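You operate a simulated robot arm through the tools that you are given. There is no shell and no other tool. Be economical: measure what you need, move in short steps, check, and stop when the job is done.

You are at the controls of a simulated robot arm. One attempt, no reset.

## Task
Dust the black sheeting, fold it and strap it tight.
Fine: Wipe off its dust patch with the green rag, which goes back. Pinch, break and dent nothing; leave nothing switched on.
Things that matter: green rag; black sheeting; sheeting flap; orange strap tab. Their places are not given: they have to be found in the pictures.

It is judged by the outcome, as a careful person would: the job done as asked, and still so three seconds after it is handed in. It fails if anything else is knocked over, pushed out of place, dropped, spilled or broken. Flat cloth is picked up by pressing the open fingertips on it (5 to 10 N) and closing them slowly along it; thin cloth reads only 2 to 8 mm in the jaws.

## Robot
A 7-joint arm with a two-finger parallel gripper, fixed in place. Base frame: the origin is at the foot of the arm, x ahead of it, y to its left, z up. Units: mm, rad, N and s.
With the tool pointing down near the work surface it reaches from about 440 to 920 mm from the base axis. Its first joint turns from -2.007 to 2.007 rad. Payload 3.91 kg.
The tool frame sits at the grasp point between the pads (the TCP): z along the fingers, y along the line on which they close. The tips reach 30 mm beyond it. Largest opening 110 mm; finger width 20, thickness 10; the body of the gripper, 48 by 112 mm, starts 55 mm behind the TCP.
Orientation is told as [roll, pitch, yaw] about the base's x, y, z axes, in that order, counted from this pose: with the fingers straight down and closing along the base's y, the tool's x points along the base's -x, its y along +y and its z along -z.

## Interface
- The arm moves only by the tool apply_moves. Its argument "commands" is a list of rows, each an object of numbers (a shift or turn left out is 0, a gripper value left out holds the last): "tx", "ty", "tz": the shift along the tool's x, y, z in mm; "wx", "wy", "wz": the turn, a rotation vector about the tool's x, y, z in rad; "hand": the closure, from 0 (fully open) to 1 (shut). In form: [{"tx": .., "ty": .., "tz": .., "wx": .., "wy": .., "wz": .., "hand": ..}, ...]. A call has 1 to 12 rows; each row shifts and turns the commanded pose from where the row before left it, along the tool's axes as they then stand. Rows are played at 5 a second. More than 50 mm and 0.15 rad between two rows, or a gripper value outside its range, and nothing of the call is played. Where a pose cannot be reached the arm comes as near as it can. A force on the tool above 40 N (or 10 N above the force at the start of the call, whichever is more), or a blocked arm, ends the call early, and 0.2 s more pass. Each finger travels about 153 mm/s and halts on what it meets, pressing with about 32 N; the grip force reading is that of the motor and also rises with nothing between the fingers. The clock runs only during rows and for 0.2 s after the last one: add rows that do not move to give the fingers time. It gives the time, the measured TCP pose, the force on the tool (base axes), the opening and the grip force at its end, in the units of the frame above (readings bear some noise).
- Cameras (640 x 400 px; columns grow to the right, rows downward): "scene" is fixed at [219.2, 649.9, 1613.5]; the picture's right is [-0.77, -0.64, 0.00], its down [-0.39, 0.47, -0.79] and it looks along [0.51, -0.61, -0.61] (base axes); focal length 350 px, centre (320, 200). "wrist" rides on the gripper at [-36, 0, -57] in the tool frame; the picture's right is [0.00, -1.00, 0.00], its down [0.97, 0.00, -0.24] and it looks along [0.24, 0.00, 0.97] (tool axes); focal length 218 px, centre (320, 200).
- camera(camera): a new picture of that camera. It takes no simulated time.
- slide_trunk(by): slides the trunk up (or, below 0, down) by that many mm; the arm rides with it, the base frame stays. It gives what a move gives, with no picture.
- point_at(camera, pixels): for up to 12 pixels [column, row] of the newest picture of that camera ("zoom" is the newest enlarged one), the place [x, y, z] in the base frame of the surface seen there, good to about 2 mm. It takes no simulated time.
- zoom(camera, box): a new picture of the part [left, top, right, bottom] of that camera's present view, enlarged. It takes no simulated time.
- sign_off(): hands the job in; it is judged then, once.

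Keep the steps short. Do not move on a guess: measure, check each grasp and each placing, and mend mistakes. In all there are 80 turns and 46 pictures (those below and enlarged ones count). Leave the gripper open and the arm clear of the work at the hand-in unless told otherwise, and finish with a single line.

The tools are called after "Emit:" as a command line: name --argument value ..., lists and objects as JSON in quotes. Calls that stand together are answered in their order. apply_moves: Moves the arm, as the interface text tells. Its arguments: {"type":"object","properties":{"commands":{"type":"array","items":{"type":"object","properties":{"tx":{"type":"number"},"ty":{"type":"number"},"tz":{"type":"number"},"wx":{"type":"number"},"wy":{"type":"number"},"wz":{"type":"number"},"hand":{"type":"number"}}}}},"required":["commands"]} The other tools are called the same way: slide_trunk (by) slides the trunk up or down; camera (camera) takes a picture; point_at (camera, pixels) gives the place of the surface under pixels of a picture; zoom (camera, box) takes an enlarged picture of a part of a camera's view; sign_off () hands the job in.

At the start:

```text
clock: 0.0
ee_pos: [519.2, 106.6, 1243.1]
tcp_rot: [-0.001, -0.001, 0.001]
contact_force: [-0.4, -0.8, -0.2]
width: 110.3
grasp_force: 0.1
trunk travel left (down, up): [-825.0, 165.0]
```

scene: 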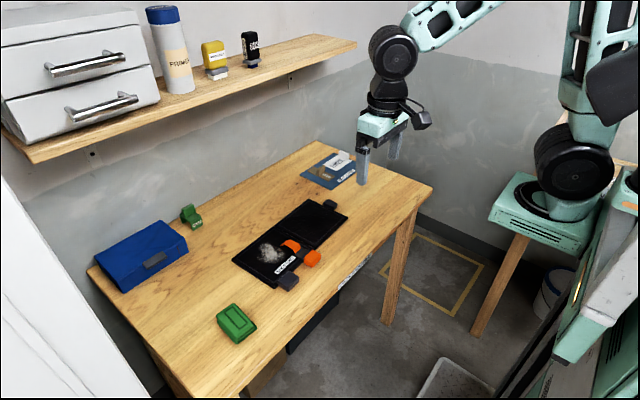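
wrist: 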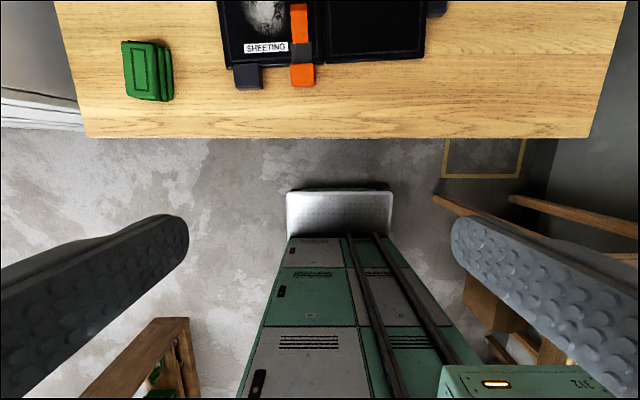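

I see the black sheeting near (290,240), a green folded thing at (236,322), and another small green thing at (190,216). I'll enlarge both areas.

Emit:
zoom --camera "scene" --box '[210, 180, 370, 350]'

Emit:
zoom --camera "scene" --box '[80, 140, 380, 350]'

Emit:
point_at --camera "scene" --pixels '[[236, 322], [190, 216], [270, 252], [283, 268], [290, 245], [310, 258], [289, 281], [330, 205], [233, 262], [303, 201], [345, 216], [275, 288]]'

```text
2.35 times, centred on (290, 265) of scene
```

zoom: 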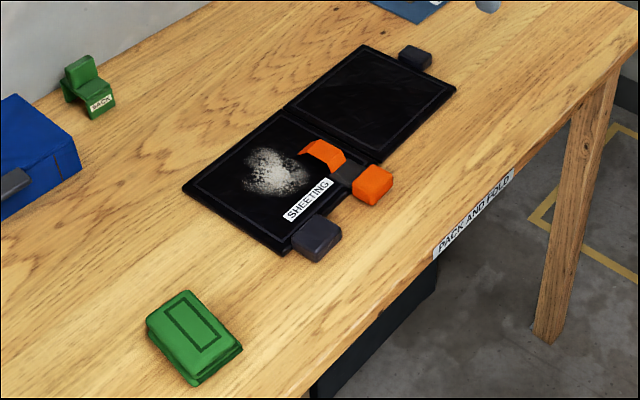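

```text
1.90 times, centred on (230, 245) of scene
```

zoom: 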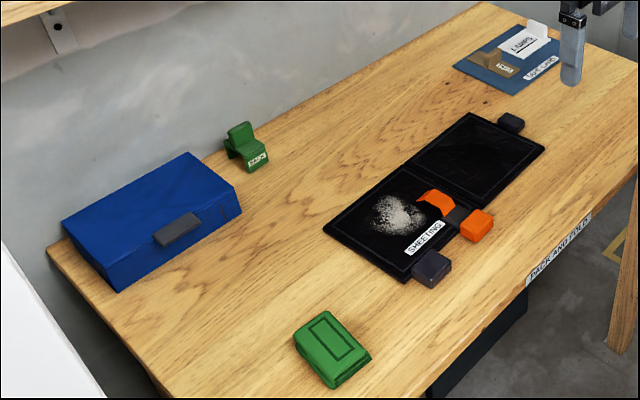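

```text
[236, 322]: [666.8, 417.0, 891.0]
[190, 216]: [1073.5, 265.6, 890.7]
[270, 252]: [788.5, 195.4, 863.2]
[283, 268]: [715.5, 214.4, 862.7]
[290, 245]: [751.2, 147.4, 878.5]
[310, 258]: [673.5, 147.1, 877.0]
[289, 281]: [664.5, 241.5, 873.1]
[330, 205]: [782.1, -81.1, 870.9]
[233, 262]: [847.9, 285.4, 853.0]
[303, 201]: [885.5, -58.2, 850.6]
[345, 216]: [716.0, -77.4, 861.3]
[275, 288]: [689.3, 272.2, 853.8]
```

The sheeting has a dusty half (y≈130–270) and a flap half (y≈-70–120), with an orange strap and dark tabs. I'll move above it for a top-down look with the wrist camera.

Emit:
apply_moves --commands '[{"tx": -45}, {"tx": -45}, {"tx": -45}, {"tx": -45}, {"tx": -45}, {"tx": -45}, {"tx": -10, "tz": 40}, {"tz": 40}, {}]'

Emit:
camera --camera "wrist"

```text
clock: 2.0
ee_pos: [799.0, 105.0, 1162.1]
tcp_rot: [0.0, 0.001, 0.002]
contact_force: [0.7, -0.6, 0.9]
width: 110.1
grasp_force: 0.1
trunk travel left (down, up): [-825.0, 165.0]
```

```text
41 pictures are left
```

wrist: 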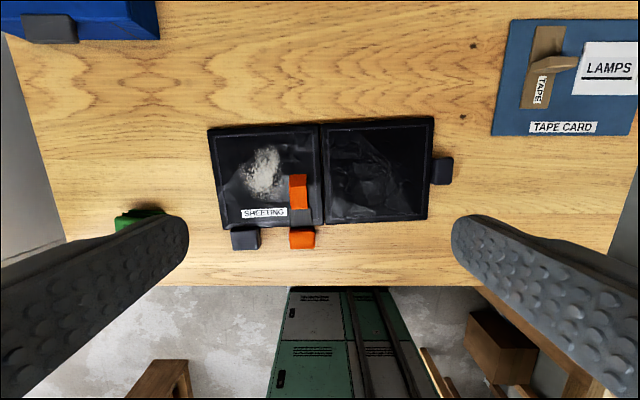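

Emit:
zoom --camera "wrist" --box '[190, 90, 480, 270]'

Emit:
point_at --camera "wrist" --pixels '[[262, 172], [298, 180], [298, 200], [300, 216], [302, 239], [245, 239], [441, 171], [321, 170], [215, 132], [425, 214], [376, 170], [225, 222]]'

```text
2.21 times, centred on (335, 180) of wrist
```

zoom: 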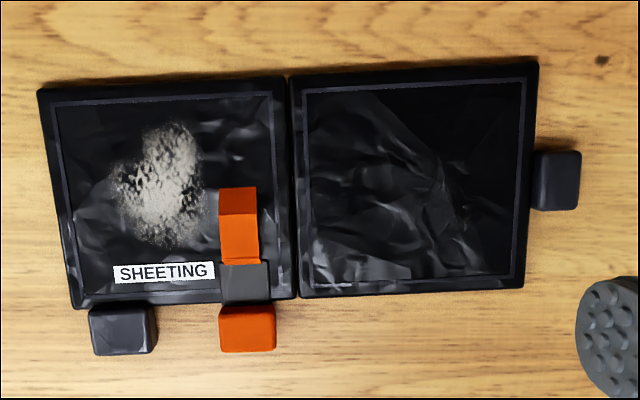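

```text
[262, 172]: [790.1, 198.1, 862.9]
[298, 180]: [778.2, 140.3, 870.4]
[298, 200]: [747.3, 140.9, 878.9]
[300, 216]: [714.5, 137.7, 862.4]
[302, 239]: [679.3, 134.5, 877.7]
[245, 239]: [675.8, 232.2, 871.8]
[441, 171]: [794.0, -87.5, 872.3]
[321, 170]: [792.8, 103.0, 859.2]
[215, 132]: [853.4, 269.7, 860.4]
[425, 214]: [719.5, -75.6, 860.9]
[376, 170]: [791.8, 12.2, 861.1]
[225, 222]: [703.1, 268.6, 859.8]
```

I need a closer look at the strap. I'll lower above it, and enlarge the scene view of it too.

Emit:
apply_moves --commands '[{"ty": 35, "tz": 45}, {"tz": 45, "tx": 20}, {"tz": 45, "tx": 20}, {}]'

Emit:
zoom --camera "wrist" --box '[200, 120, 440, 300]'

Emit:
zoom --camera "scene" --box '[260, 225, 340, 295]'

```text
refused: row 1 steps farther than a row can; nothing moved
```

```text
2.22 times, centred on (320, 210) of wrist
```

zoom: 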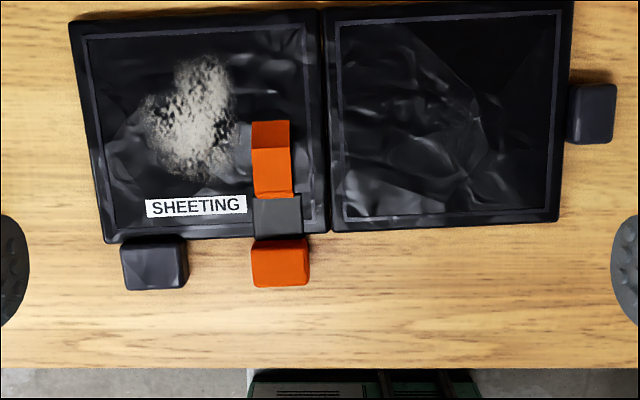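

```text
5.71 times, centred on (300, 260) of scene
```

zoom: 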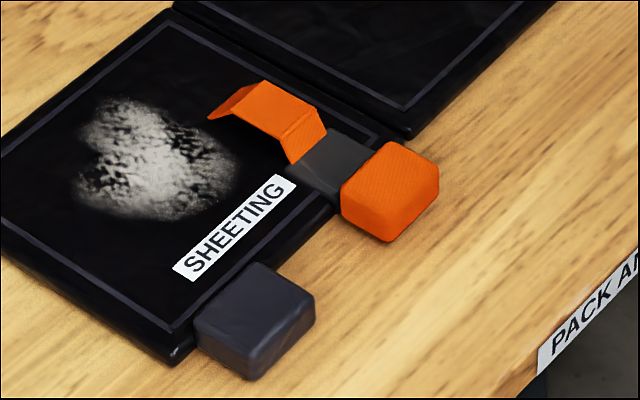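

The strap is a loose arch through a grey buckle, with its pull tab on the near side. The rag comes first: I'll move over it and look.

Emit:
apply_moves --commands '[{"ty": 45, "tx": 10}, {"ty": 45, "tx": 10}, {"ty": 45, "tx": 10}, {"ty": 45, "tx": 10}, {"ty": 45, "tx": 10}, {"ty": 45, "tx": 10}, {"ty": 42, "tx": 10}, {"tz": 45}, {"tz": 45}, {}]'

Emit:
camera --camera "wrist"

```text
clock: 4.2
ee_pos: [714.3, 391.7, 1071.6]
tcp_rot: [0.0, -0.001, 0.003]
contact_force: [-0.1, -0.8, 0.3]
width: 109.9
grasp_force: 0.1
out of reach, approached as far as the arm can: row 6, 7
trunk travel left (down, up): [-825.0, 165.0]
```

```text
37 pictures are left
```

wrist: 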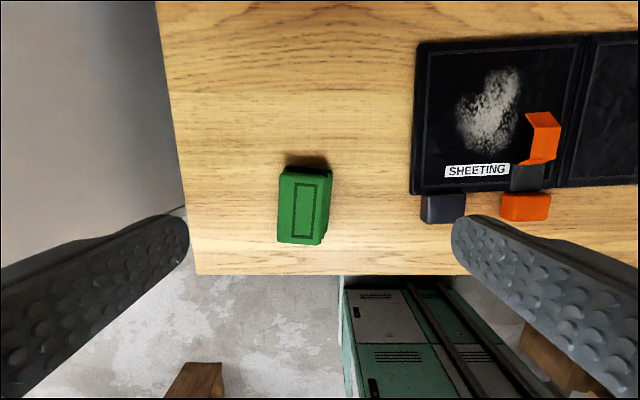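

Emit:
point_at --camera "wrist" --pixels '[[285, 178], [326, 176], [282, 236], [316, 240], [305, 208], [330, 200], [308, 163], [325, 225], [270, 210], [340, 210], [490, 110], [240, 265]]'

Emit:
zoom --camera "wrist" --box '[250, 140, 370, 260]'

```text
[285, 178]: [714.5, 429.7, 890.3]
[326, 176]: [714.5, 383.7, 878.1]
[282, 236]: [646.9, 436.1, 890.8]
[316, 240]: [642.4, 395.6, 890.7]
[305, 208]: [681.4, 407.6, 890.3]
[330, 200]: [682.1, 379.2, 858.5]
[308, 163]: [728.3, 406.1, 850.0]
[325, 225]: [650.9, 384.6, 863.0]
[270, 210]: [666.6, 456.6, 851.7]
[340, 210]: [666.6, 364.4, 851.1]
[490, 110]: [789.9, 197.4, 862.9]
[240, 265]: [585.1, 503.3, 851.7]
```

```text
3.33 times, centred on (310, 200) of wrist
```

zoom: 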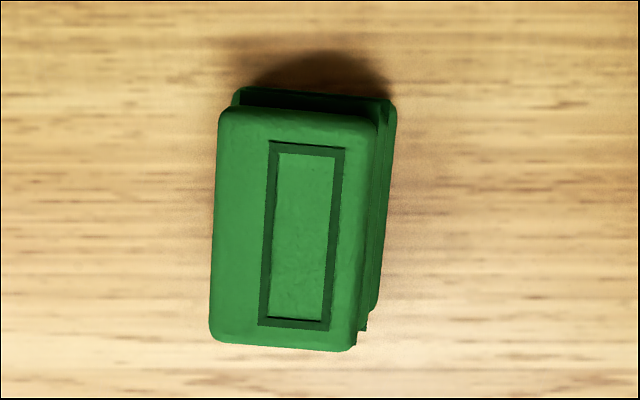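

Rag is about 76×48×41 mm, centred near (680, 409), with its long axis turned about -0.095 rad. I'll align over it, partway down.

Emit:
apply_moves --commands '[{"tx": 34, "ty": 17}, {"wz": 0.095}, {"tz": 45}, {"tz": 45}, {}]'

Emit:
camera --camera "wrist"

```text
clock: 5.4
ee_pos: [680.7, 408.0, 980.6]
tcp_rot: [0.0, 0.001, -0.095]
contact_force: [-0.6, -0.2, -1.0]
width: 110.2
grasp_force: 0.1
trunk travel left (down, up): [-825.0, 165.0]
```

```text
35 pictures are left
```

wrist: 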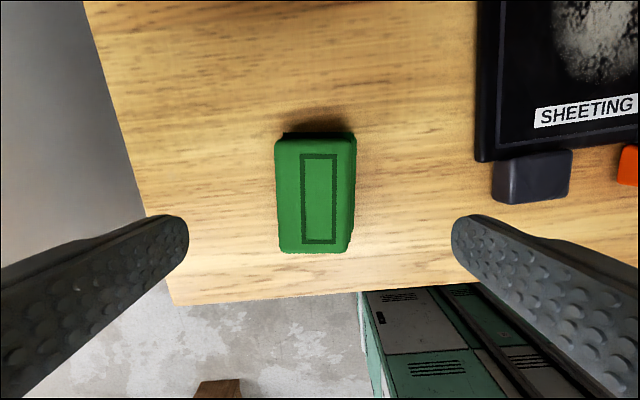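

It is aligned and centred at column 315. Going down to TCP z≈891 and closing slowly.

Emit:
apply_moves --commands '[{"tz": 45}, {"tz": 44}, {}, {"hand": 0.3}, {"hand": 0.45}, {"hand": 0.52}, {"hand": 0.58}, {"hand": 0.64}, {}, {}]'

```text
clock: 7.6
ee_pos: [679.7, 410.3, 891.2]
tcp_rot: [-0.001, -0.001, -0.094]
contact_force: [0.4, 0.7, -0.3]
width: 61.2
grasp_force: 32.0
trunk travel left (down, up): [-825.0, 165.0]
```

The fingers stopped at 61 mm with grip force. Lifting a little to check the hold.

Emit:
apply_moves --commands '[{"tz": -20}, {"tz": -30}, {"tz": -30}, {}]'

Emit:
camera --camera "wrist"

Emit:
zoom --camera "scene" --box '[180, 200, 340, 340]'

```text
clock: 8.6
ee_pos: [681.0, 407.5, 971.5]
tcp_rot: [0.0, 0.001, -0.094]
contact_force: [0.0, 0.9, -0.6]
width: 61.2
grasp_force: 31.8
trunk travel left (down, up): [-825.0, 165.0]
```

```text
34 pictures are left
```

wrist: 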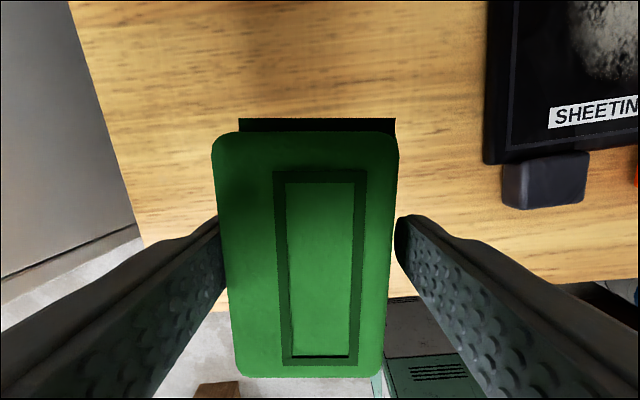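

```text
2.86 times, centred on (260, 270) of scene
```

zoom: 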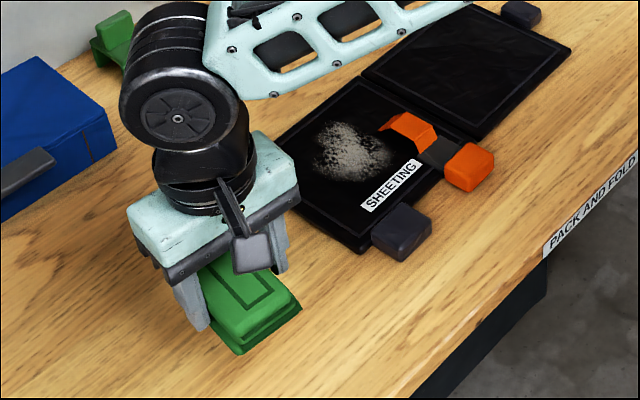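

Held firmly. I'll turn the rag 90° so its long side spans the patch in y, keeping the fingers away from the strap arch.

Emit:
apply_moves --commands '[{"wz": -0.1388}, {"wz": -0.1388}, {"wz": -0.1388}, {"wz": -0.1388}, {"wz": -0.1388}, {"wz": -0.1388}, {"wz": -0.1388}, {"wz": -0.1388}, {"wz": -0.1388}, {"wz": -0.1388}, {"wz": -0.1388}, {"wz": -0.1388}]'

```text
clock: 11.2
ee_pos: [682.9, 408.3, 971.8]
tcp_rot: [0.001, -0.002, 1.574]
contact_force: [0.2, 0.4, -0.5]
width: 61.4
grasp_force: 32.0
trunk travel left (down, up): [-825.0, 165.0]
```

Turned. Now I'll carry it over the dust at (790, 203).

Emit:
apply_moves --commands '[{"tx": 41, "ty": -21.4}, {"tx": 41, "ty": -21.4}, {"tx": 41, "ty": -21.4}, {"tx": 41, "ty": -21.4}, {"tx": 41, "ty": -21.4}, {"tz": 35}, {"tz": 10}, {}]'

Emit:
zoom --camera "scene" --box '[200, 180, 340, 300]'

```text
clock: 13.0
ee_pos: [789.8, 202.4, 925.8]
tcp_rot: [0.0, 0.0, 1.57]
contact_force: [0.4, 0.3, 0.2]
width: 60.7
grasp_force: 31.4
trunk travel left (down, up): [-825.0, 165.0]
```

```text
3.33 times, centred on (270, 240) of scene
```

zoom: 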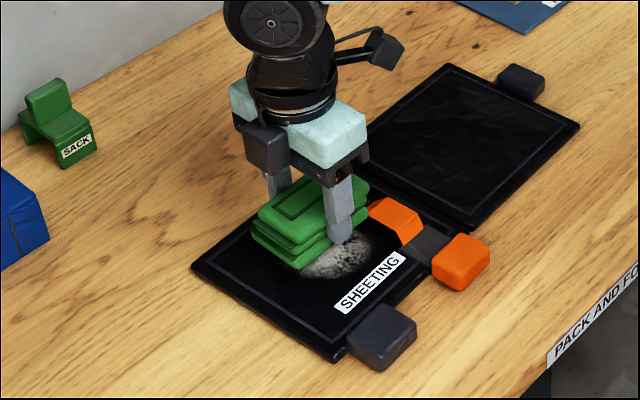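

It sits clear of the arch. Lowering gently until contact.

Emit:
apply_moves --commands '[{"tz": 12}, {"tz": 6}, {"tz": 3}, {}]'

```text
clock: 14.0
ee_pos: [788.6, 203.7, 905.5]
tcp_rot: [0.001, 0.0, 1.572]
contact_force: [-0.2, -0.7, 0.1]
width: 61.1
grasp_force: 32.0
trunk travel left (down, up): [-825.0, 165.0]
```

Emit:
apply_moves --commands '[{"tz": 1.5}, {"tz": 1}, {}]'

```text
clock: 14.8
ee_pos: [787.9, 204.0, 901.9]
tcp_rot: [0.001, 0.0, 1.57]
contact_force: [-0.6, -0.2, -0.5]
width: 61.2
grasp_force: 32.1
trunk travel left (down, up): [-825.0, 165.0]
```

Emit:
apply_moves --commands '[{"tz": 1}, {"tz": 1}, {}]'

```text
clock: 15.6
ee_pos: [787.9, 204.7, 902.0]
tcp_rot: [-0.001, 0.0, 1.571]
contact_force: [-0.3, -1.4, 12.8]
width: 61.3
grasp_force: 32.1
trunk travel left (down, up): [-825.0, 165.0]
```

Contact at 902, 12.8 N. I'll ease slightly and stroke along x, staying at y≈203.

Emit:
apply_moves --commands '[{"tz": -0.6}, {"ty": -14}, {"ty": -14}, {"ty": 14}, {"ty": 14}, {"ty": 14}, {"ty": 12}, {"ty": -14}, {"ty": -12}, {"ty": -14}, {"ty": -14}, {}]'

Emit:
zoom --camera "scene" --box '[200, 180, 340, 300]'

```text
clock: 18.2
ee_pos: [817.0, 204.4, 902.5]
tcp_rot: [0.0, 0.003, 1.57]
contact_force: [-5.2, -1.4, 11.6]
width: 61.1
grasp_force: 31.7
trunk travel left (down, up): [-825.0, 165.0]
```

```text
3.33 times, centred on (270, 240) of scene
```

zoom: 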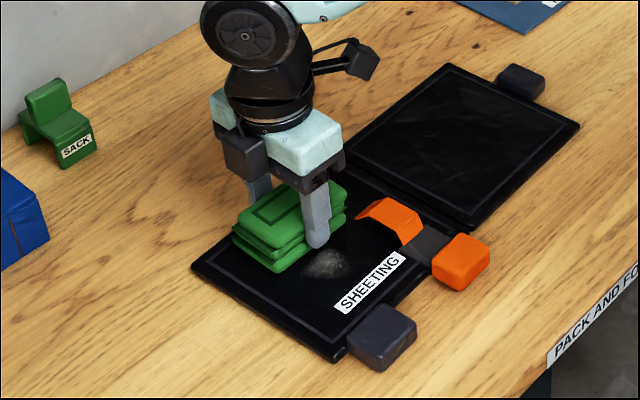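

The dust is fading, with a faint remnant on the near side. More strokes between x≈758 and 817.

Emit:
apply_moves --commands '[{"ty": 16}, {"ty": 16}, {"ty": 16}, {"ty": 14}, {"ty": -14}, {"ty": -16}, {"ty": -16}, {"ty": 16}, {"ty": 16}, {"ty": 14}, {}]'

Emit:
apply_moves --commands '[{"ty": -16}, {"ty": -16}, {"ty": -16}, {"ty": -14}, {"ty": 16}, {"ty": 16}, {"ty": 16}, {"ty": 14}, {"ty": -16}, {"ty": -16}, {"ty": -16}, {"ty": -14}]'

Emit:
zoom --camera "scene" --box '[200, 180, 340, 300]'

```text
clock: 20.6
ee_pos: [754.4, 202.8, 904.4]
tcp_rot: [0.001, 0.001, 1.57]
contact_force: [1.1, 0.0, 0.0]
width: 61.4
grasp_force: 32.4
trunk travel left (down, up): [-825.0, 165.0]
```

```text
clock: 23.2
ee_pos: [816.8, 204.7, 903.0]
tcp_rot: [-0.002, -0.001, 1.57]
contact_force: [-9.6, 1.2, 27.1]
width: 61.3
grasp_force: 31.8
trunk travel left (down, up): [-825.0, 165.0]
```

```text
3.33 times, centred on (270, 240) of scene
```

zoom: 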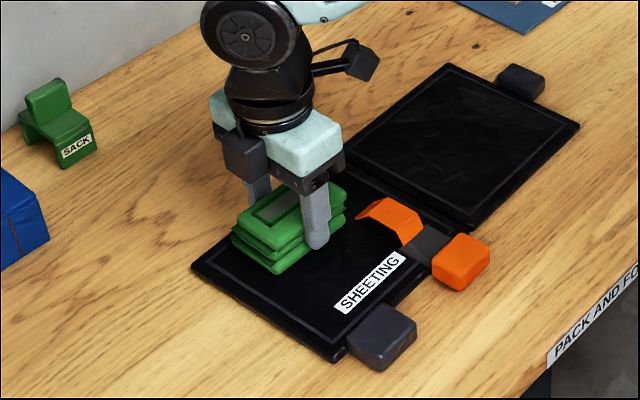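

The patch looks gone. Lifting to check underneath.

Emit:
apply_moves --commands '[{"tz": -30}, {"tz": -40}, {"tx": -45}, {"tx": -45}, {}]'

Emit:
zoom --camera "scene" --box '[220, 180, 360, 300]'

```text
clock: 24.4
ee_pos: [812.0, 288.2, 971.3]
tcp_rot: [0.001, -0.001, 1.572]
contact_force: [0.0, 0.4, 0.0]
width: 61.3
grasp_force: 31.7
out of reach, approached as far as the arm can: row 4
trunk travel left (down, up): [-825.0, 165.0]
```

```text
3.33 times, centred on (290, 240) of scene
```

zoom: 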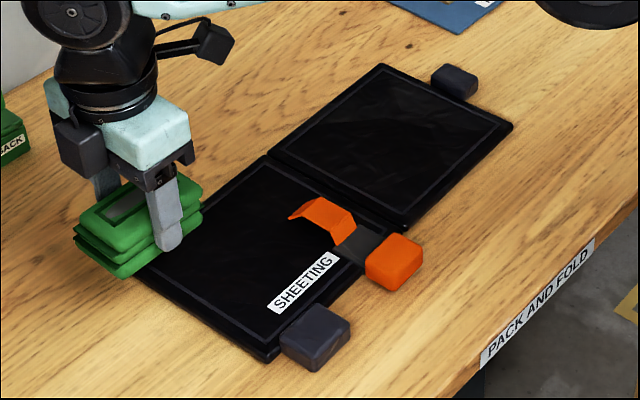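

Clean. Now I'll take the rag back to its original spot (680, 409), then turn it back.

Emit:
apply_moves --commands '[{"ty": 44}, {"ty": 44, "tx": -20}, {"ty": 44, "tx": -20}, {"tx": -40}, {"tx": -41}, {}]'

Emit:
apply_moves --commands '[{"wz": 0.1389}, {"wz": 0.1389}, {"wz": 0.1389}, {"wz": 0.1389}, {"wz": 0.1389}, {"wz": 0.1389}, {"wz": 0.1389}, {"wz": 0.1389}, {"wz": 0.1389}, {"wz": 0.1389}, {"wz": 0.1389}, {"wz": 0.1389}]'

```text
clock: 25.8
ee_pos: [678.0, 411.9, 969.7]
tcp_rot: [-0.001, 0.0, 1.572]
contact_force: [-0.1, -0.9, 0.5]
width: 61.3
grasp_force: 32.5
trunk travel left (down, up): [-825.0, 165.0]
```

```text
clock: 28.4
ee_pos: [679.3, 409.4, 972.5]
tcp_rot: [0.0, -0.001, -0.101]
contact_force: [-0.2, -0.4, -0.6]
width: 61.3
grasp_force: 32.1
trunk travel left (down, up): [-825.0, 165.0]
```

Back over the original spot. Lowering to 893, then feeling for the table.

Emit:
apply_moves --commands '[{"tz": 40}, {"tz": 30}, {"tz": 8}, {"tz": 2}, {}]'

```text
clock: 29.6
ee_pos: [680.6, 410.2, 893.7]
tcp_rot: [0.0, 0.001, -0.095]
contact_force: [0.0, 0.0, -0.6]
width: 61.0
grasp_force: 32.3
trunk travel left (down, up): [-825.0, 165.0]
```

Emit:
apply_moves --commands '[{"tz": 1}, {"tz": 1}, {}]'

```text
clock: 30.4
ee_pos: [680.4, 410.3, 892.1]
tcp_rot: [0.0, -0.003, -0.099]
contact_force: [0.3, -1.4, 4.7]
width: 61.4
grasp_force: 32.1
trunk travel left (down, up): [-825.0, 165.0]
```

Resting on the table (4.7 N). Opening slowly and rising.

Emit:
apply_moves --commands '[{"hand": 0.4}, {"hand": 0.3}, {"hand": 0.0}, {}, {"tz": -40}, {"tz": -45}, {}]'

Emit:
camera --camera "wrist"

```text
clock: 32.0
ee_pos: [680.4, 407.4, 976.0]
tcp_rot: [-0.002, 0.0, -0.095]
contact_force: [0.5, 0.0, 0.2]
width: 110.3
grasp_force: 0.0
trunk travel left (down, up): [-825.0, 165.0]
```

```text
28 pictures are left
```

wrist: 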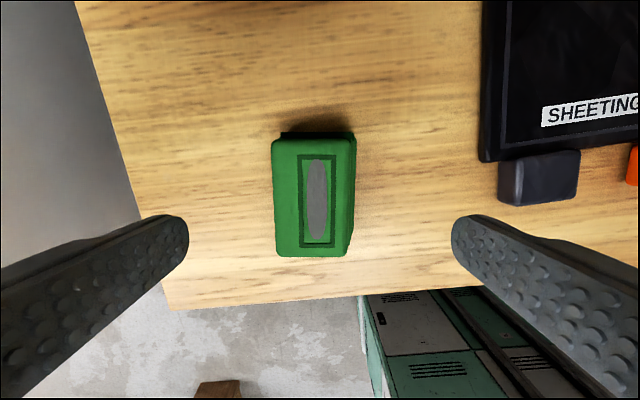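

The rag is back where it was. Next is the flap: I'll turn the gripper to close along x and travel above the flap tab near (794, -88).

Emit:
apply_moves --commands '[{"wz": -0.1435, "tz": -6}, {"wz": -0.1435, "tz": -6}, {"wz": -0.1435, "tz": -6}, {"wz": -0.1435, "tz": -6}, {"wz": -0.1435, "tz": -6}, {"wz": -0.1435, "tz": -6}, {"wz": -0.1435, "tz": -6}, {"wz": -0.1435, "tz": -6}, {"wz": -0.1435, "tz": -6}, {"wz": -0.1435, "tz": -6}, {"wz": -0.1435, "tz": -6}, {"wz": -0.1435, "tz": -6}]'

Emit:
apply_moves --commands '[{"tx": 41.7, "ty": -7.25}, {"tx": 41.7, "ty": -7.25}, {"tx": 41.7, "ty": -7.25}, {"tx": 41.7, "ty": -7.25}, {"tx": 41.7, "ty": -7.25}, {"tx": 41.7, "ty": -7.25}, {"tx": 41.7, "ty": -7.25}, {"tx": 41.7, "ty": -7.25}, {"tx": 41.7, "ty": -7.25}, {"tx": 41.7, "ty": -7.25}, {"tx": 41.7, "ty": -7.25}, {"tx": 41.7, "ty": -7.25}]'

Emit:
camera --camera "wrist"

```text
clock: 34.6
ee_pos: [679.9, 412.7, 1048.1]
tcp_rot: [0.0, -0.002, 1.628]
contact_force: [-0.2, -0.7, 0.7]
width: 110.0
grasp_force: 0.1
trunk travel left (down, up): [-825.0, 165.0]
```

```text
clock: 37.2
ee_pos: [790.8, -82.7, 1049.7]
tcp_rot: [0.001, 0.0, 1.627]
contact_force: [0.3, 0.5, 0.3]
width: 110.1
grasp_force: 0.0
trunk travel left (down, up): [-825.0, 165.0]
```

```text
27 pictures are left
```

wrist: 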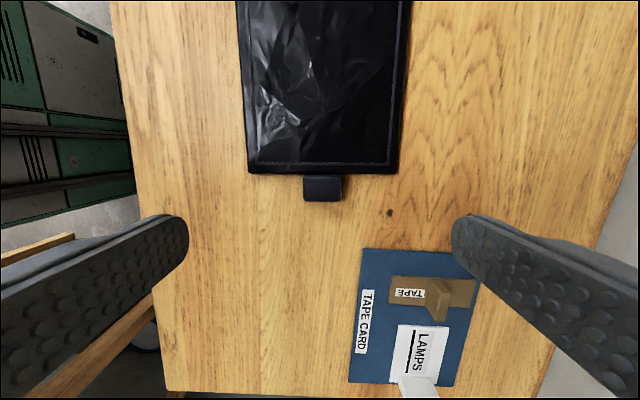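

Well aligned. Measuring the tab's corners, panel corners and the tape card.

Emit:
point_at --camera "wrist" --pixels '[[305, 181], [339, 181], [306, 199], [338, 199], [322, 190], [322, 178], [251, 171], [394, 171], [362, 250], [432, 315], [322, 165], [242, 30]]'

Emit:
zoom --camera "wrist" --box '[260, 140, 380, 220]'

```text
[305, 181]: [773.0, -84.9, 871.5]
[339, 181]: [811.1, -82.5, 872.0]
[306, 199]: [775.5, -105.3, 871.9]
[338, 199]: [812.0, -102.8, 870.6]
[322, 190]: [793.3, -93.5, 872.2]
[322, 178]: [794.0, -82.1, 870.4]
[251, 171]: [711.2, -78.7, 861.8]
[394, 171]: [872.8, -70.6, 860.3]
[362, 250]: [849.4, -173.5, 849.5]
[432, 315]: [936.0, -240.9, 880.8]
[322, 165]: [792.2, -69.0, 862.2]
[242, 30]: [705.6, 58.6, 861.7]
```

```text
5.00 times, centred on (320, 180) of wrist
```

zoom: 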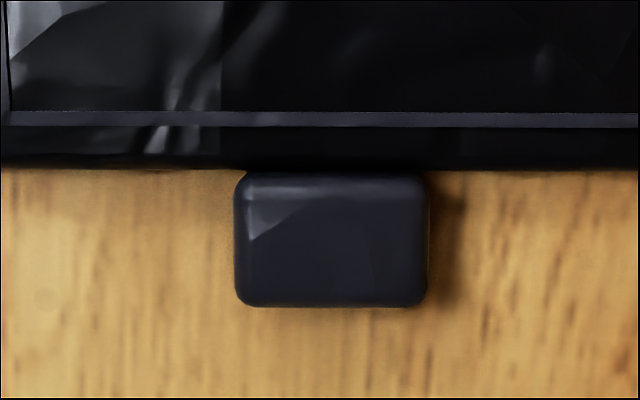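

Tab spans x 773–812, y -107..-81, top z 872; panel edge is at y≈-77. I'll go down to TCP (793, -95, 885), tips 5 mm above the table, first without closing.

Emit:
apply_moves --commands '[{"tx": 12.4, "ty": -1.5}, {"tz": 45}, {"tz": 45}, {"tz": 45}, {"tz": 25}, {"tz": 4}, {}]'

```text
clock: 38.8
ee_pos: [794.6, -96.2, 884.2]
tcp_rot: [0.001, 0.0, 1.625]
contact_force: [-0.3, 0.6, 0.1]
width: 109.9
grasp_force: 0.0
trunk travel left (down, up): [-825.0, 165.0]
```

Now closing slowly on the tab (≈38 mm).

Emit:
apply_moves --commands '[{"hand": 0.4}, {"hand": 0.55}, {"hand": 0.62}, {"hand": 0.67}, {"hand": 0.7}, {}, {}]'

Emit:
camera --camera "wrist"

```text
clock: 40.4
ee_pos: [793.8, -95.6, 884.1]
tcp_rot: [-0.001, -0.001, 1.624]
contact_force: [-0.2, 0.3, 0.0]
width: 43.3
grasp_force: 31.7
trunk travel left (down, up): [-825.0, 165.0]
```

```text
25 pictures are left
```

wrist: 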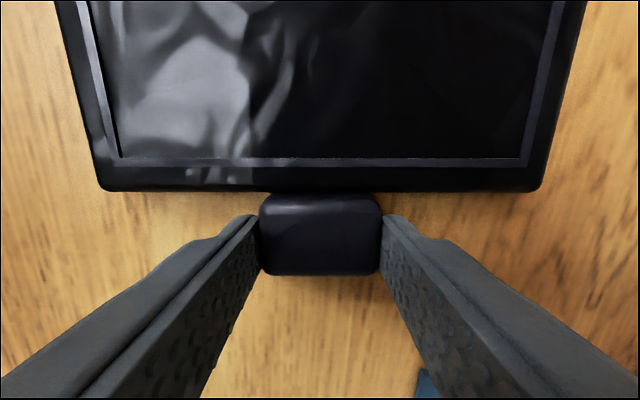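

Tab held at 43 mm. I'll start the fold arc about the hinge (y≈104, radius ≈199 mm), first about 32°.

Emit:
apply_moves --commands '[{"tx": -0.5, "tz": -13.9}, {"tx": -1.4, "tz": -13.8}, {"tx": -2.4, "tz": -13.6}, {"tx": -3.4, "tz": -13.5}, {"tx": -4.3, "tz": -13.2}, {"tx": -5.2, "tz": -12.9}, {"tx": -6.1, "tz": -12.4}, {"tx": -6.9, "tz": -12.1}, {}]'

Emit:
zoom --camera "scene" --box '[220, 130, 400, 290]'

```text
clock: 42.4
ee_pos: [792.7, -66.9, 988.8]
tcp_rot: [-0.001, -0.001, 1.628]
contact_force: [0.2, -1.4, -4.3]
width: 43.5
grasp_force: 31.7
trunk travel left (down, up): [-825.0, 165.0]
```

```text
2.50 times, centred on (310, 210) of scene
```

zoom: 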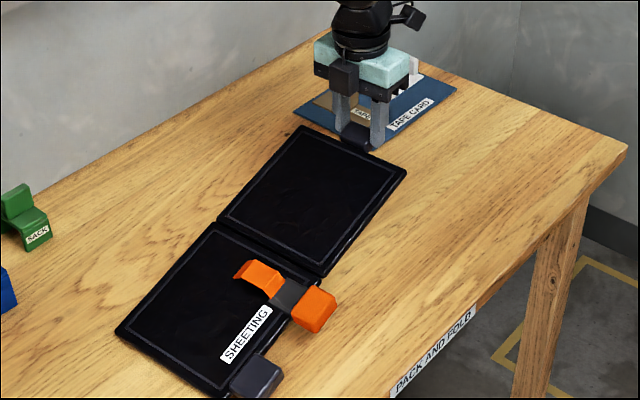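

The flap lifts nicely with only 4 N load. Continuing to about 72°.

Emit:
apply_moves --commands '[{"tx": -7.7, "tz": -11.5}, {"tx": -8.6, "tz": -11.0}, {"tx": -9.3, "tz": -10.3}, {"tx": -10.0, "tz": -9.7}, {"tx": -10.6, "tz": -9.0}, {"tx": -11.3, "tz": -8.1}, {"tx": -11.8, "tz": -7.3}, {"tx": -12.2, "tz": -6.6}, {"tx": -12.7, "tz": -5.7}, {"tx": -13.1, "tz": -4.7}, {}]'

Emit:
zoom --camera "scene" --box '[220, 130, 400, 290]'

```text
clock: 44.8
ee_pos: [786.8, 41.8, 1072.3]
tcp_rot: [-0.001, 0.0, 1.626]
contact_force: [-0.4, 0.6, -3.7]
width: 43.6
grasp_force: 32.2
trunk travel left (down, up): [-825.0, 165.0]
```

```text
2.50 times, centred on (310, 210) of scene
```

zoom: 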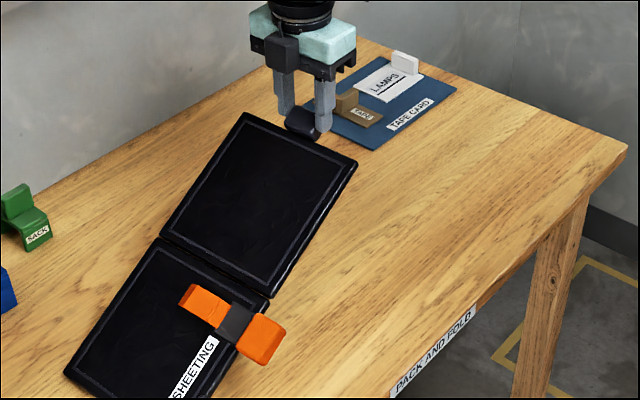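

The sheeting base appears to have shifted in the picture; I'll measure before going on.

Emit:
camera --camera "scene"

Emit:
point_at --camera "scene" --pixels '[[265, 251], [285, 266], [275, 259], [246, 227], [288, 247], [300, 180], [324, 194], [250, 280]]'

```text
22 pictures are left
```

scene: 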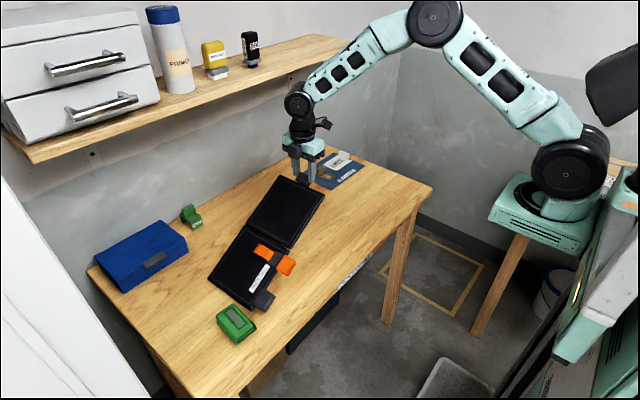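

```text
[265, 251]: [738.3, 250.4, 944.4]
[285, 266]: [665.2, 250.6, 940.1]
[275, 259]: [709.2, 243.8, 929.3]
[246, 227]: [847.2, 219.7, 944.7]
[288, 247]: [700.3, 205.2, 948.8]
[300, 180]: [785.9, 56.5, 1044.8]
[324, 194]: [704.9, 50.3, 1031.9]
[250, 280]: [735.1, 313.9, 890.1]
```

The whole sheet is being lifted like a tent: hinge at z≈945, because the grip resists pivoting. Nothing has been touched. I'll retrace the exact path down, then fold again with the tool turning along with the flap.

Emit:
apply_moves --commands '[{"tx": 13.1, "tz": 4.7}, {"tx": 12.7, "tz": 5.7}, {"tx": 12.2, "tz": 6.6}, {"tx": 11.8, "tz": 7.3}, {"tx": 11.3, "tz": 8.1}, {"tx": 10.6, "tz": 9.0}, {"tx": 10.0, "tz": 9.7}, {"tx": 9.3, "tz": 10.3}, {"tx": 8.6, "tz": 11.0}, {"tx": 7.7, "tz": 11.5}, {}]'

Emit:
apply_moves --commands '[{"tx": 6.9, "tz": 12.1}, {"tx": 6.1, "tz": 12.4}, {"tx": 5.2, "tz": 12.9}, {"tx": 4.3, "tz": 13.2}, {"tx": 3.4, "tz": 13.5}, {"tx": 2.4, "tz": 13.6}, {"tx": 1.4, "tz": 13.8}, {"tx": 0.5, "tz": 12}, {}]'

Emit:
camera --camera "scene"

```text
clock: 47.2
ee_pos: [790.8, -65.4, 988.1]
tcp_rot: [0.0, 0.001, 1.625]
contact_force: [0.1, -0.1, -4.7]
width: 43.7
grasp_force: 32.0
trunk travel left (down, up): [-825.0, 165.0]
```

```text
clock: 49.2
ee_pos: [793.7, -97.2, 886.7]
tcp_rot: [-0.001, 0.002, 1.626]
contact_force: [-0.5, -1.0, 1.4]
width: 43.4
grasp_force: 31.9
trunk travel left (down, up): [-825.0, 165.0]
```

```text
21 pictures are left
```

scene: 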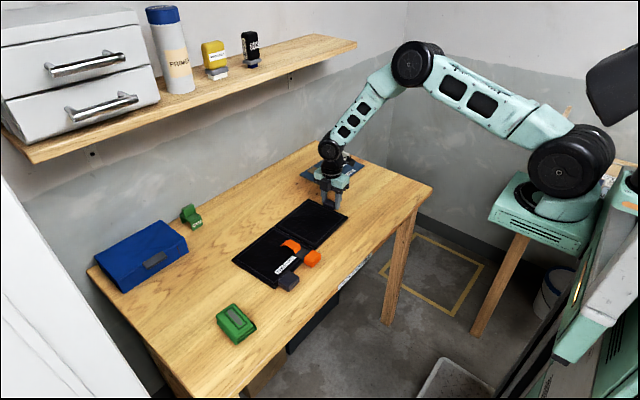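

It's flat and back at its original place. Releasing the tab and rising a little, then measuring.

Emit:
apply_moves --commands '[{"tz": 1.5}, {"hand": 0.55}, {"hand": 0.4}, {"hand": 0.3}, {}, {"tz": -40}, {"tz": -40}, {}]'

Emit:
point_at --camera "scene" --pixels '[[290, 245], [310, 258], [289, 281], [233, 262], [275, 288]]'

Emit:
camera --camera "wrist"

```text
clock: 51.0
ee_pos: [796.0, -96.4, 964.2]
tcp_rot: [0.0, 0.002, 1.624]
contact_force: [0.4, 0.3, -0.7]
width: 77.0
grasp_force: 0.0
trunk travel left (down, up): [-825.0, 165.0]
```

```text
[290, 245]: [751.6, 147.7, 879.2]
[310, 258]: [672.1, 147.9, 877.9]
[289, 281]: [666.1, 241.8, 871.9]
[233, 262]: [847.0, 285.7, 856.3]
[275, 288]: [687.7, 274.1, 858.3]
```

```text
20 pictures are left
```

wrist: 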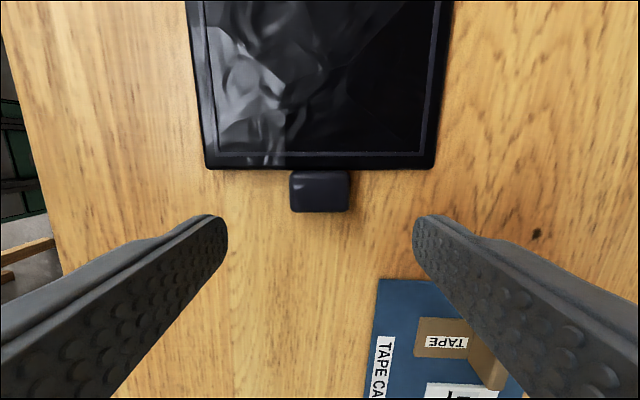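

Everything is in its original place. I'll tilt the tool 40° (leaning towards -y) so it can turn along with the flap.

Emit:
apply_moves --commands '[{"wy": -0.14}, {"wy": -0.14}, {"wy": -0.14}, {"wy": -0.14}, {"wy": -0.14}, {"tx": 11.5, "tz": -9.6, "ty": 2}, {}]'

```text
clock: 52.6
ee_pos: [792.7, -110.6, 962.4]
tcp_rot: [0.001, -0.7, 1.626]
contact_force: [-0.6, -0.3, -0.1]
width: 76.9
grasp_force: 0.1
trunk travel left (down, up): [-825.0, 165.0]
```

Tilt is right (fingers point down and towards +y). Descending to z≈886, then closing.

Emit:
apply_moves --commands '[{"tx": 24.7, "tz": 29.5}, {"tx": 19, "tz": 22.7}, {"tx": 5, "tz": 6}, {}]'

Emit:
camera --camera "wrist"

```text
clock: 53.6
ee_pos: [792.9, -112.2, 888.0]
tcp_rot: [0.002, -0.7, 1.624]
contact_force: [0.5, -0.3, -0.5]
width: 76.9
grasp_force: 0.2
trunk travel left (down, up): [-825.0, 165.0]
```

```text
19 pictures are left
```

wrist: 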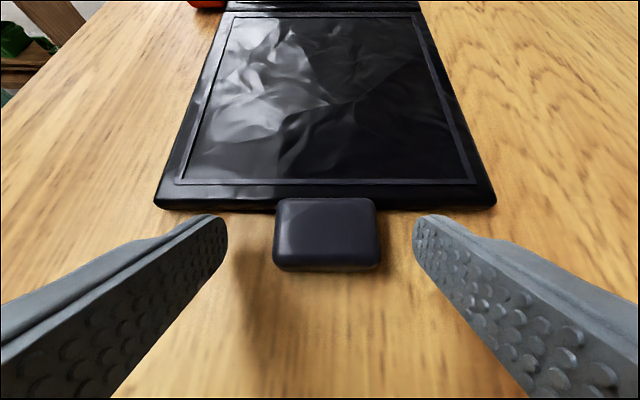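

Fingers straddle the tab. Closing.

Emit:
apply_moves --commands '[{"hand": 0.45}, {"hand": 0.55}, {"hand": 0.62}, {"hand": 0.67}, {"hand": 0.7}, {}, {}]'

```text
clock: 55.2
ee_pos: [793.6, -111.9, 887.5]
tcp_rot: [-0.001, -0.7, 1.625]
contact_force: [1.4, -0.3, -0.3]
width: 43.5
grasp_force: 32.2
trunk travel left (down, up): [-825.0, 165.0]
```

Held. Now the arc with the tool turning rigidly about the hinge, 0.1 rad per row; first 5 rows.

Emit:
apply_moves --commands '[{"tx": -16.72, "tz": -13.92, "wy": 0.1}, {"tx": -16.72, "tz": -13.92, "wy": 0.1}, {"tx": -16.72, "tz": -13.92, "wy": 0.1}, {"tx": -16.72, "tz": -13.92, "wy": 0.1}, {"tx": -16.72, "tz": -13.92, "wy": 0.1}, {}]'

Emit:
camera --camera "scene"

Emit:
point_at --camera "scene" --pixels '[[290, 245], [310, 258], [289, 281], [233, 262], [276, 288], [313, 248]]'

```text
clock: 56.6
ee_pos: [791.3, -75.0, 989.0]
tcp_rot: [0.001, -0.197, 1.626]
contact_force: [0.2, 0.0, -0.3]
width: 43.6
grasp_force: 31.9
trunk travel left (down, up): [-825.0, 165.0]
```

```text
18 pictures are left
```

scene: 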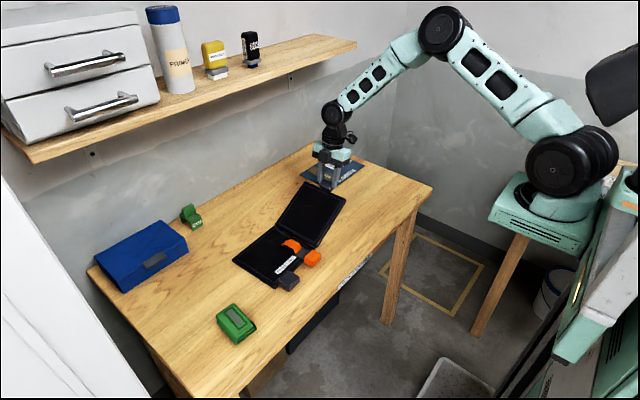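

```text
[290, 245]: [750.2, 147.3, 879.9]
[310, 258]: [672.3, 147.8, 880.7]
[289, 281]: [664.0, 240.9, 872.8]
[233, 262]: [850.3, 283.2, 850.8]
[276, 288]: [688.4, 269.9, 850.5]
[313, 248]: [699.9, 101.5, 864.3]
```

Works: the base stays flat and the flap is up about 29°. Continuing 6 more rows.

Emit:
apply_moves --commands '[{"tx": -16.72, "tz": -13.92, "wy": 0.1}, {"tx": -16.72, "tz": -13.92, "wy": 0.1}, {"tx": -16.72, "tz": -13.92, "wy": 0.1}, {"tx": -16.72, "tz": -13.92, "wy": 0.1}, {"tx": -16.72, "tz": -13.92, "wy": 0.1}, {"tx": -16.72, "tz": -13.92, "wy": 0.1}, {}]'

Emit:
zoom --camera "scene" --box '[200, 110, 400, 300]'

```text
clock: 58.2
ee_pos: [785.8, 31.2, 1065.6]
tcp_rot: [0.0, 0.404, 1.624]
contact_force: [0.2, -0.4, -0.5]
width: 43.6
grasp_force: 32.5
trunk travel left (down, up): [-825.0, 165.0]
```

```text
2.11 times, centred on (300, 205) of scene
```

zoom: 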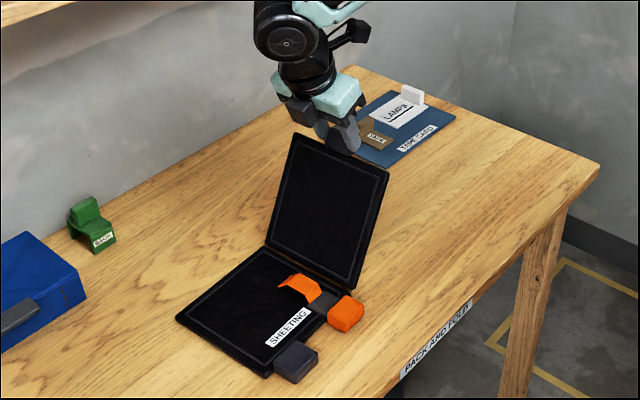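

Flap at about 63°, base still flat. Five more rows towards ~92°.

Emit:
apply_moves --commands '[{"tx": -16.72, "tz": -13.92, "wy": 0.1}, {"tx": -16.72, "tz": -13.92, "wy": 0.1}, {"tx": -16.72, "tz": -13.92, "wy": 0.1}, {"tx": -16.72, "tz": -13.92, "wy": 0.1}, {"tx": -16.72, "tz": -13.92, "wy": 0.1}, {}]'

```text
clock: 59.6
ee_pos: [781.0, 137.3, 1075.6]
tcp_rot: [-0.004, 0.902, 1.622]
contact_force: [5.2, 0.5, 8.8]
width: 43.6
grasp_force: 32.1
trunk travel left (down, up): [-825.0, 165.0]
```

Position is as planned but the force is 9 N. Checking the picture.

Emit:
zoom --camera "scene" --box '[200, 110, 400, 300]'

```text
2.11 times, centred on (300, 205) of scene
```

zoom: 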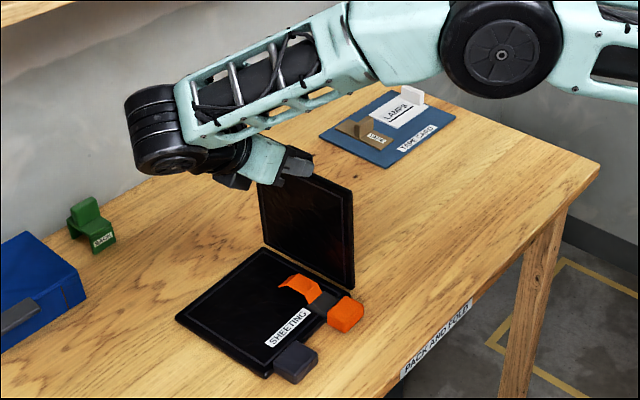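

The flap is vertical and the base flat. Before pivoting it in the grip, I'll see whether a smaller closing command lowers the grip force.

Emit:
apply_moves --commands '[{"hand": 0.62}, {}, {}]'

```text
clock: 60.4
ee_pos: [780.1, 135.6, 1076.2]
tcp_rot: [-0.004, 0.901, 1.623]
contact_force: [7.8, -0.7, 15.5]
width: 43.4
grasp_force: 31.4
trunk travel left (down, up): [-825.0, 165.0]
```

Emit:
apply_moves --commands '[{"tx": 1.5, "tz": -1.2, "ty": -1.5}, {"hand": 0.608}, {}, {}]'

```text
clock: 61.4
ee_pos: [780.5, 137.7, 1075.1]
tcp_rot: [0.002, 0.9, 1.626]
contact_force: [-1.6, 0.7, 0.9]
width: 44.4
grasp_force: 1.0
trunk travel left (down, up): [-825.0, 165.0]
```

Grip is now about 1 N. A touch more closure to hold lightly.

Emit:
apply_moves --commands '[{"hand": 0.613}, {}, {}]'

Emit:
zoom --camera "scene" --box '[200, 110, 400, 300]'

```text
clock: 62.2
ee_pos: [781.2, 137.4, 1076.2]
tcp_rot: [0.0, 0.9, 1.625]
contact_force: [-2.5, 0.0, -0.1]
width: 43.7
grasp_force: 31.7
trunk travel left (down, up): [-825.0, 165.0]
```

```text
2.11 times, centred on (300, 205) of scene
```

zoom: 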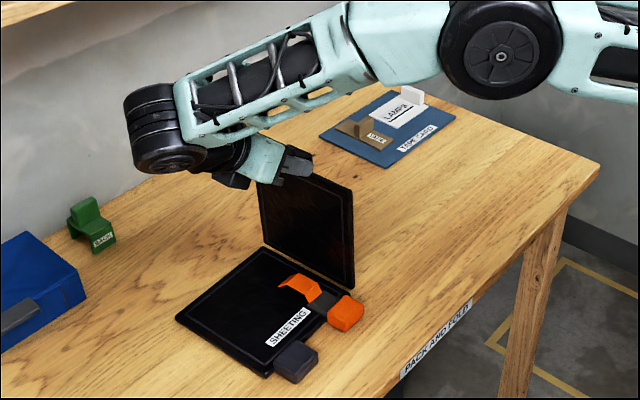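

The flap stays standing even with a light grip. I'll hold it at 1 N and turn the tool back about its tips in small steps, then regrip and finish the fold.

Emit:
apply_moves --commands '[{"hand": 0.608}, {}, {"tx": 4.11, "tz": 0.28, "wy": -0.1375}, {"tx": 4.11, "tz": 0.28, "wy": -0.1375}, {"tx": 4.11, "tz": 0.28, "wy": -0.1375}, {"tx": 4.11, "tz": 0.28, "wy": -0.1375}, {"tx": 4.11, "tz": 0.28, "wy": -0.1375}, {}]'

Emit:
zoom --camera "scene" --box '[200, 110, 400, 300]'

```text
clock: 64.0
ee_pos: [781.2, 119.7, 1088.5]
tcp_rot: [0.002, 0.21, 1.628]
contact_force: [0.6, 0.1, 0.2]
width: 43.9
grasp_force: 0.9
trunk travel left (down, up): [-825.0, 165.0]
```

```text
2.11 times, centred on (300, 205) of scene
```

zoom: 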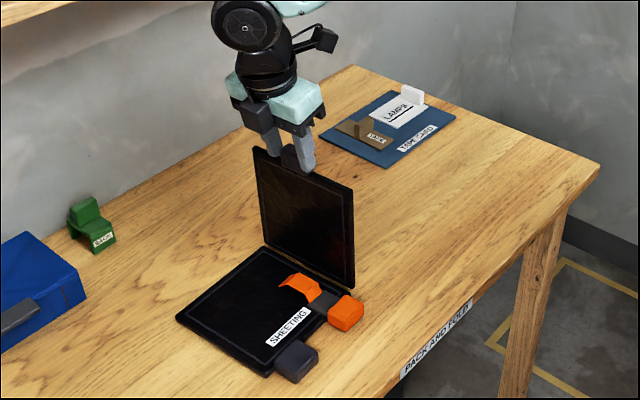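

Flap still upright. Continuing the turn (6 rows), then gripping firmly.

Emit:
apply_moves --commands '[{"tx": 4.11, "tz": 0.28, "wy": -0.1375}, {"tx": 4.11, "tz": 0.28, "wy": -0.1375}, {"tx": 4.11, "tz": 0.28, "wy": -0.1375}, {"tx": 4.11, "tz": 0.28, "wy": -0.1375}, {"tx": 4.11, "tz": 0.28, "wy": -0.1375}, {"tx": 4.11, "tz": 0.28, "wy": -0.1375}, {}, {"hand": 0.66}, {}, {}]'

Emit:
zoom --camera "scene" --box '[200, 110, 400, 300]'

```text
clock: 66.2
ee_pos: [782.6, 97.3, 1081.1]
tcp_rot: [0.0, -0.612, 1.626]
contact_force: [0.4, 2.7, -0.1]
width: 43.6
grasp_force: 31.9
trunk travel left (down, up): [-825.0, 165.0]
```

```text
2.11 times, centred on (300, 205) of scene
```

zoom: 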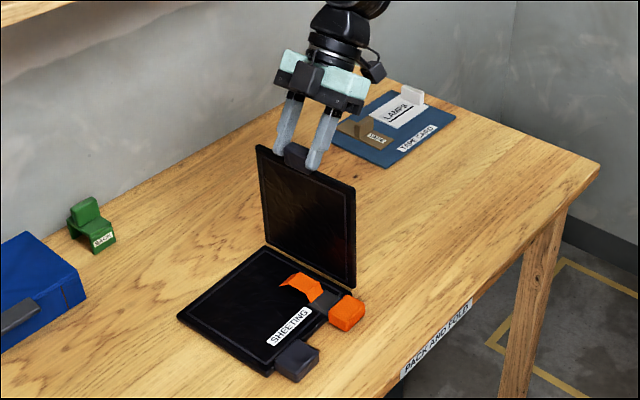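

Regripped. New rigid arc about the hinge; 6 rows to about 126°.

Emit:
apply_moves --commands '[{"tx": -17.83, "tz": 13.05, "wy": 0.1}, {"tx": -17.83, "tz": 13.05, "wy": 0.1}, {"tx": -17.83, "tz": 13.05, "wy": 0.1}, {"tx": -17.83, "tz": 13.05, "wy": 0.1}, {"tx": -17.83, "tz": 13.05, "wy": 0.1}, {"tx": -17.83, "tz": 13.05, "wy": 0.1}, {}]'

Emit:
zoom --camera "scene" --box '[200, 140, 360, 300]'

```text
clock: 67.8
ee_pos: [777.2, 223.3, 1049.2]
tcp_rot: [0.0, -0.011, 1.624]
contact_force: [0.3, -0.4, 0.1]
width: 43.6
grasp_force: 32.3
trunk travel left (down, up): [-825.0, 165.0]
```

```text
2.50 times, centred on (280, 220) of scene
```

zoom: 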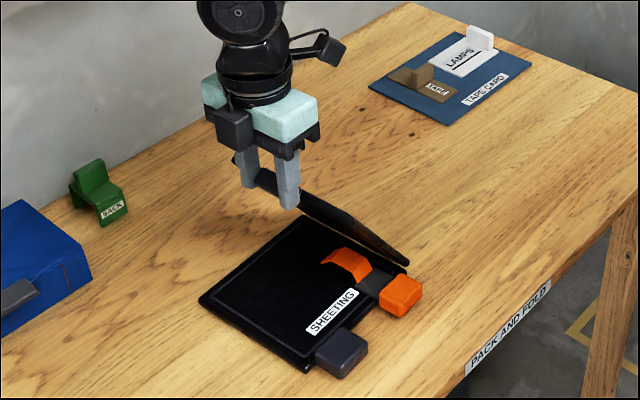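

Smooth so far. Three more rows to ~143°, where the panel may meet the strap arch.

Emit:
apply_moves --commands '[{"tx": -17.83, "tz": 13.05, "wy": 0.1}, {"tx": -17.83, "tz": 13.05, "wy": 0.1}, {"tx": -17.83, "tz": 13.05, "wy": 0.1}, {}]'

Emit:
zoom --camera "scene" --box '[200, 170, 340, 300]'

```text
clock: 68.8
ee_pos: [774.6, 273.5, 1003.7]
tcp_rot: [0.0, 0.29, 1.625]
contact_force: [1.3, 0.1, 0.4]
width: 43.6
grasp_force: 32.1
trunk travel left (down, up): [-825.0, 165.0]
```

```text
3.08 times, centred on (270, 235) of scene
```

zoom: 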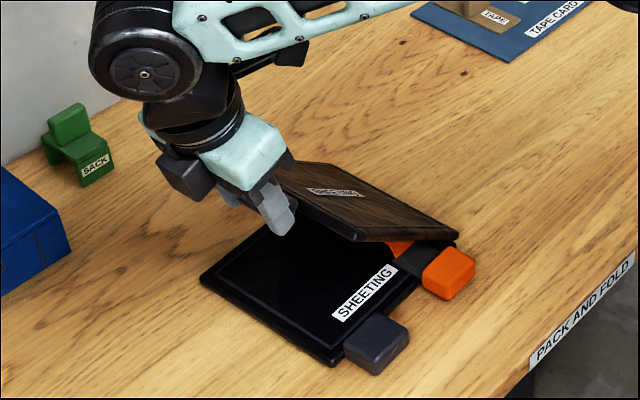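

No resistance. Three more rows to ~160°.

Emit:
apply_moves --commands '[{"tx": -17.83, "tz": 13.05, "wy": 0.1}, {"tx": -17.83, "tz": 13.05, "wy": 0.1}, {"tx": -17.83, "tz": 13.05, "wy": 0.1}, {}]'

Emit:
zoom --camera "scene" --box '[200, 170, 340, 300]'

```text
clock: 69.8
ee_pos: [738.2, 263.9, 967.2]
tcp_rot: [0.0, 0.587, 1.627]
contact_force: [-1.0, -0.1, -4.4]
width: 43.4
grasp_force: 32.0
out of reach, approached as far as the arm can: row 1, 2, 3
trunk travel left (down, up): [-825.0, 165.0]
```

```text
3.08 times, centred on (270, 235) of scene
```

zoom: 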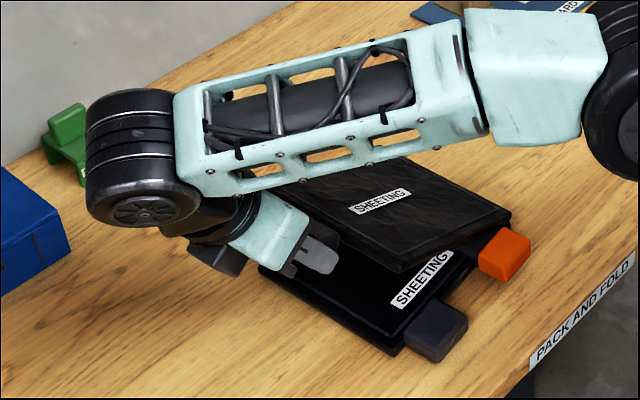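

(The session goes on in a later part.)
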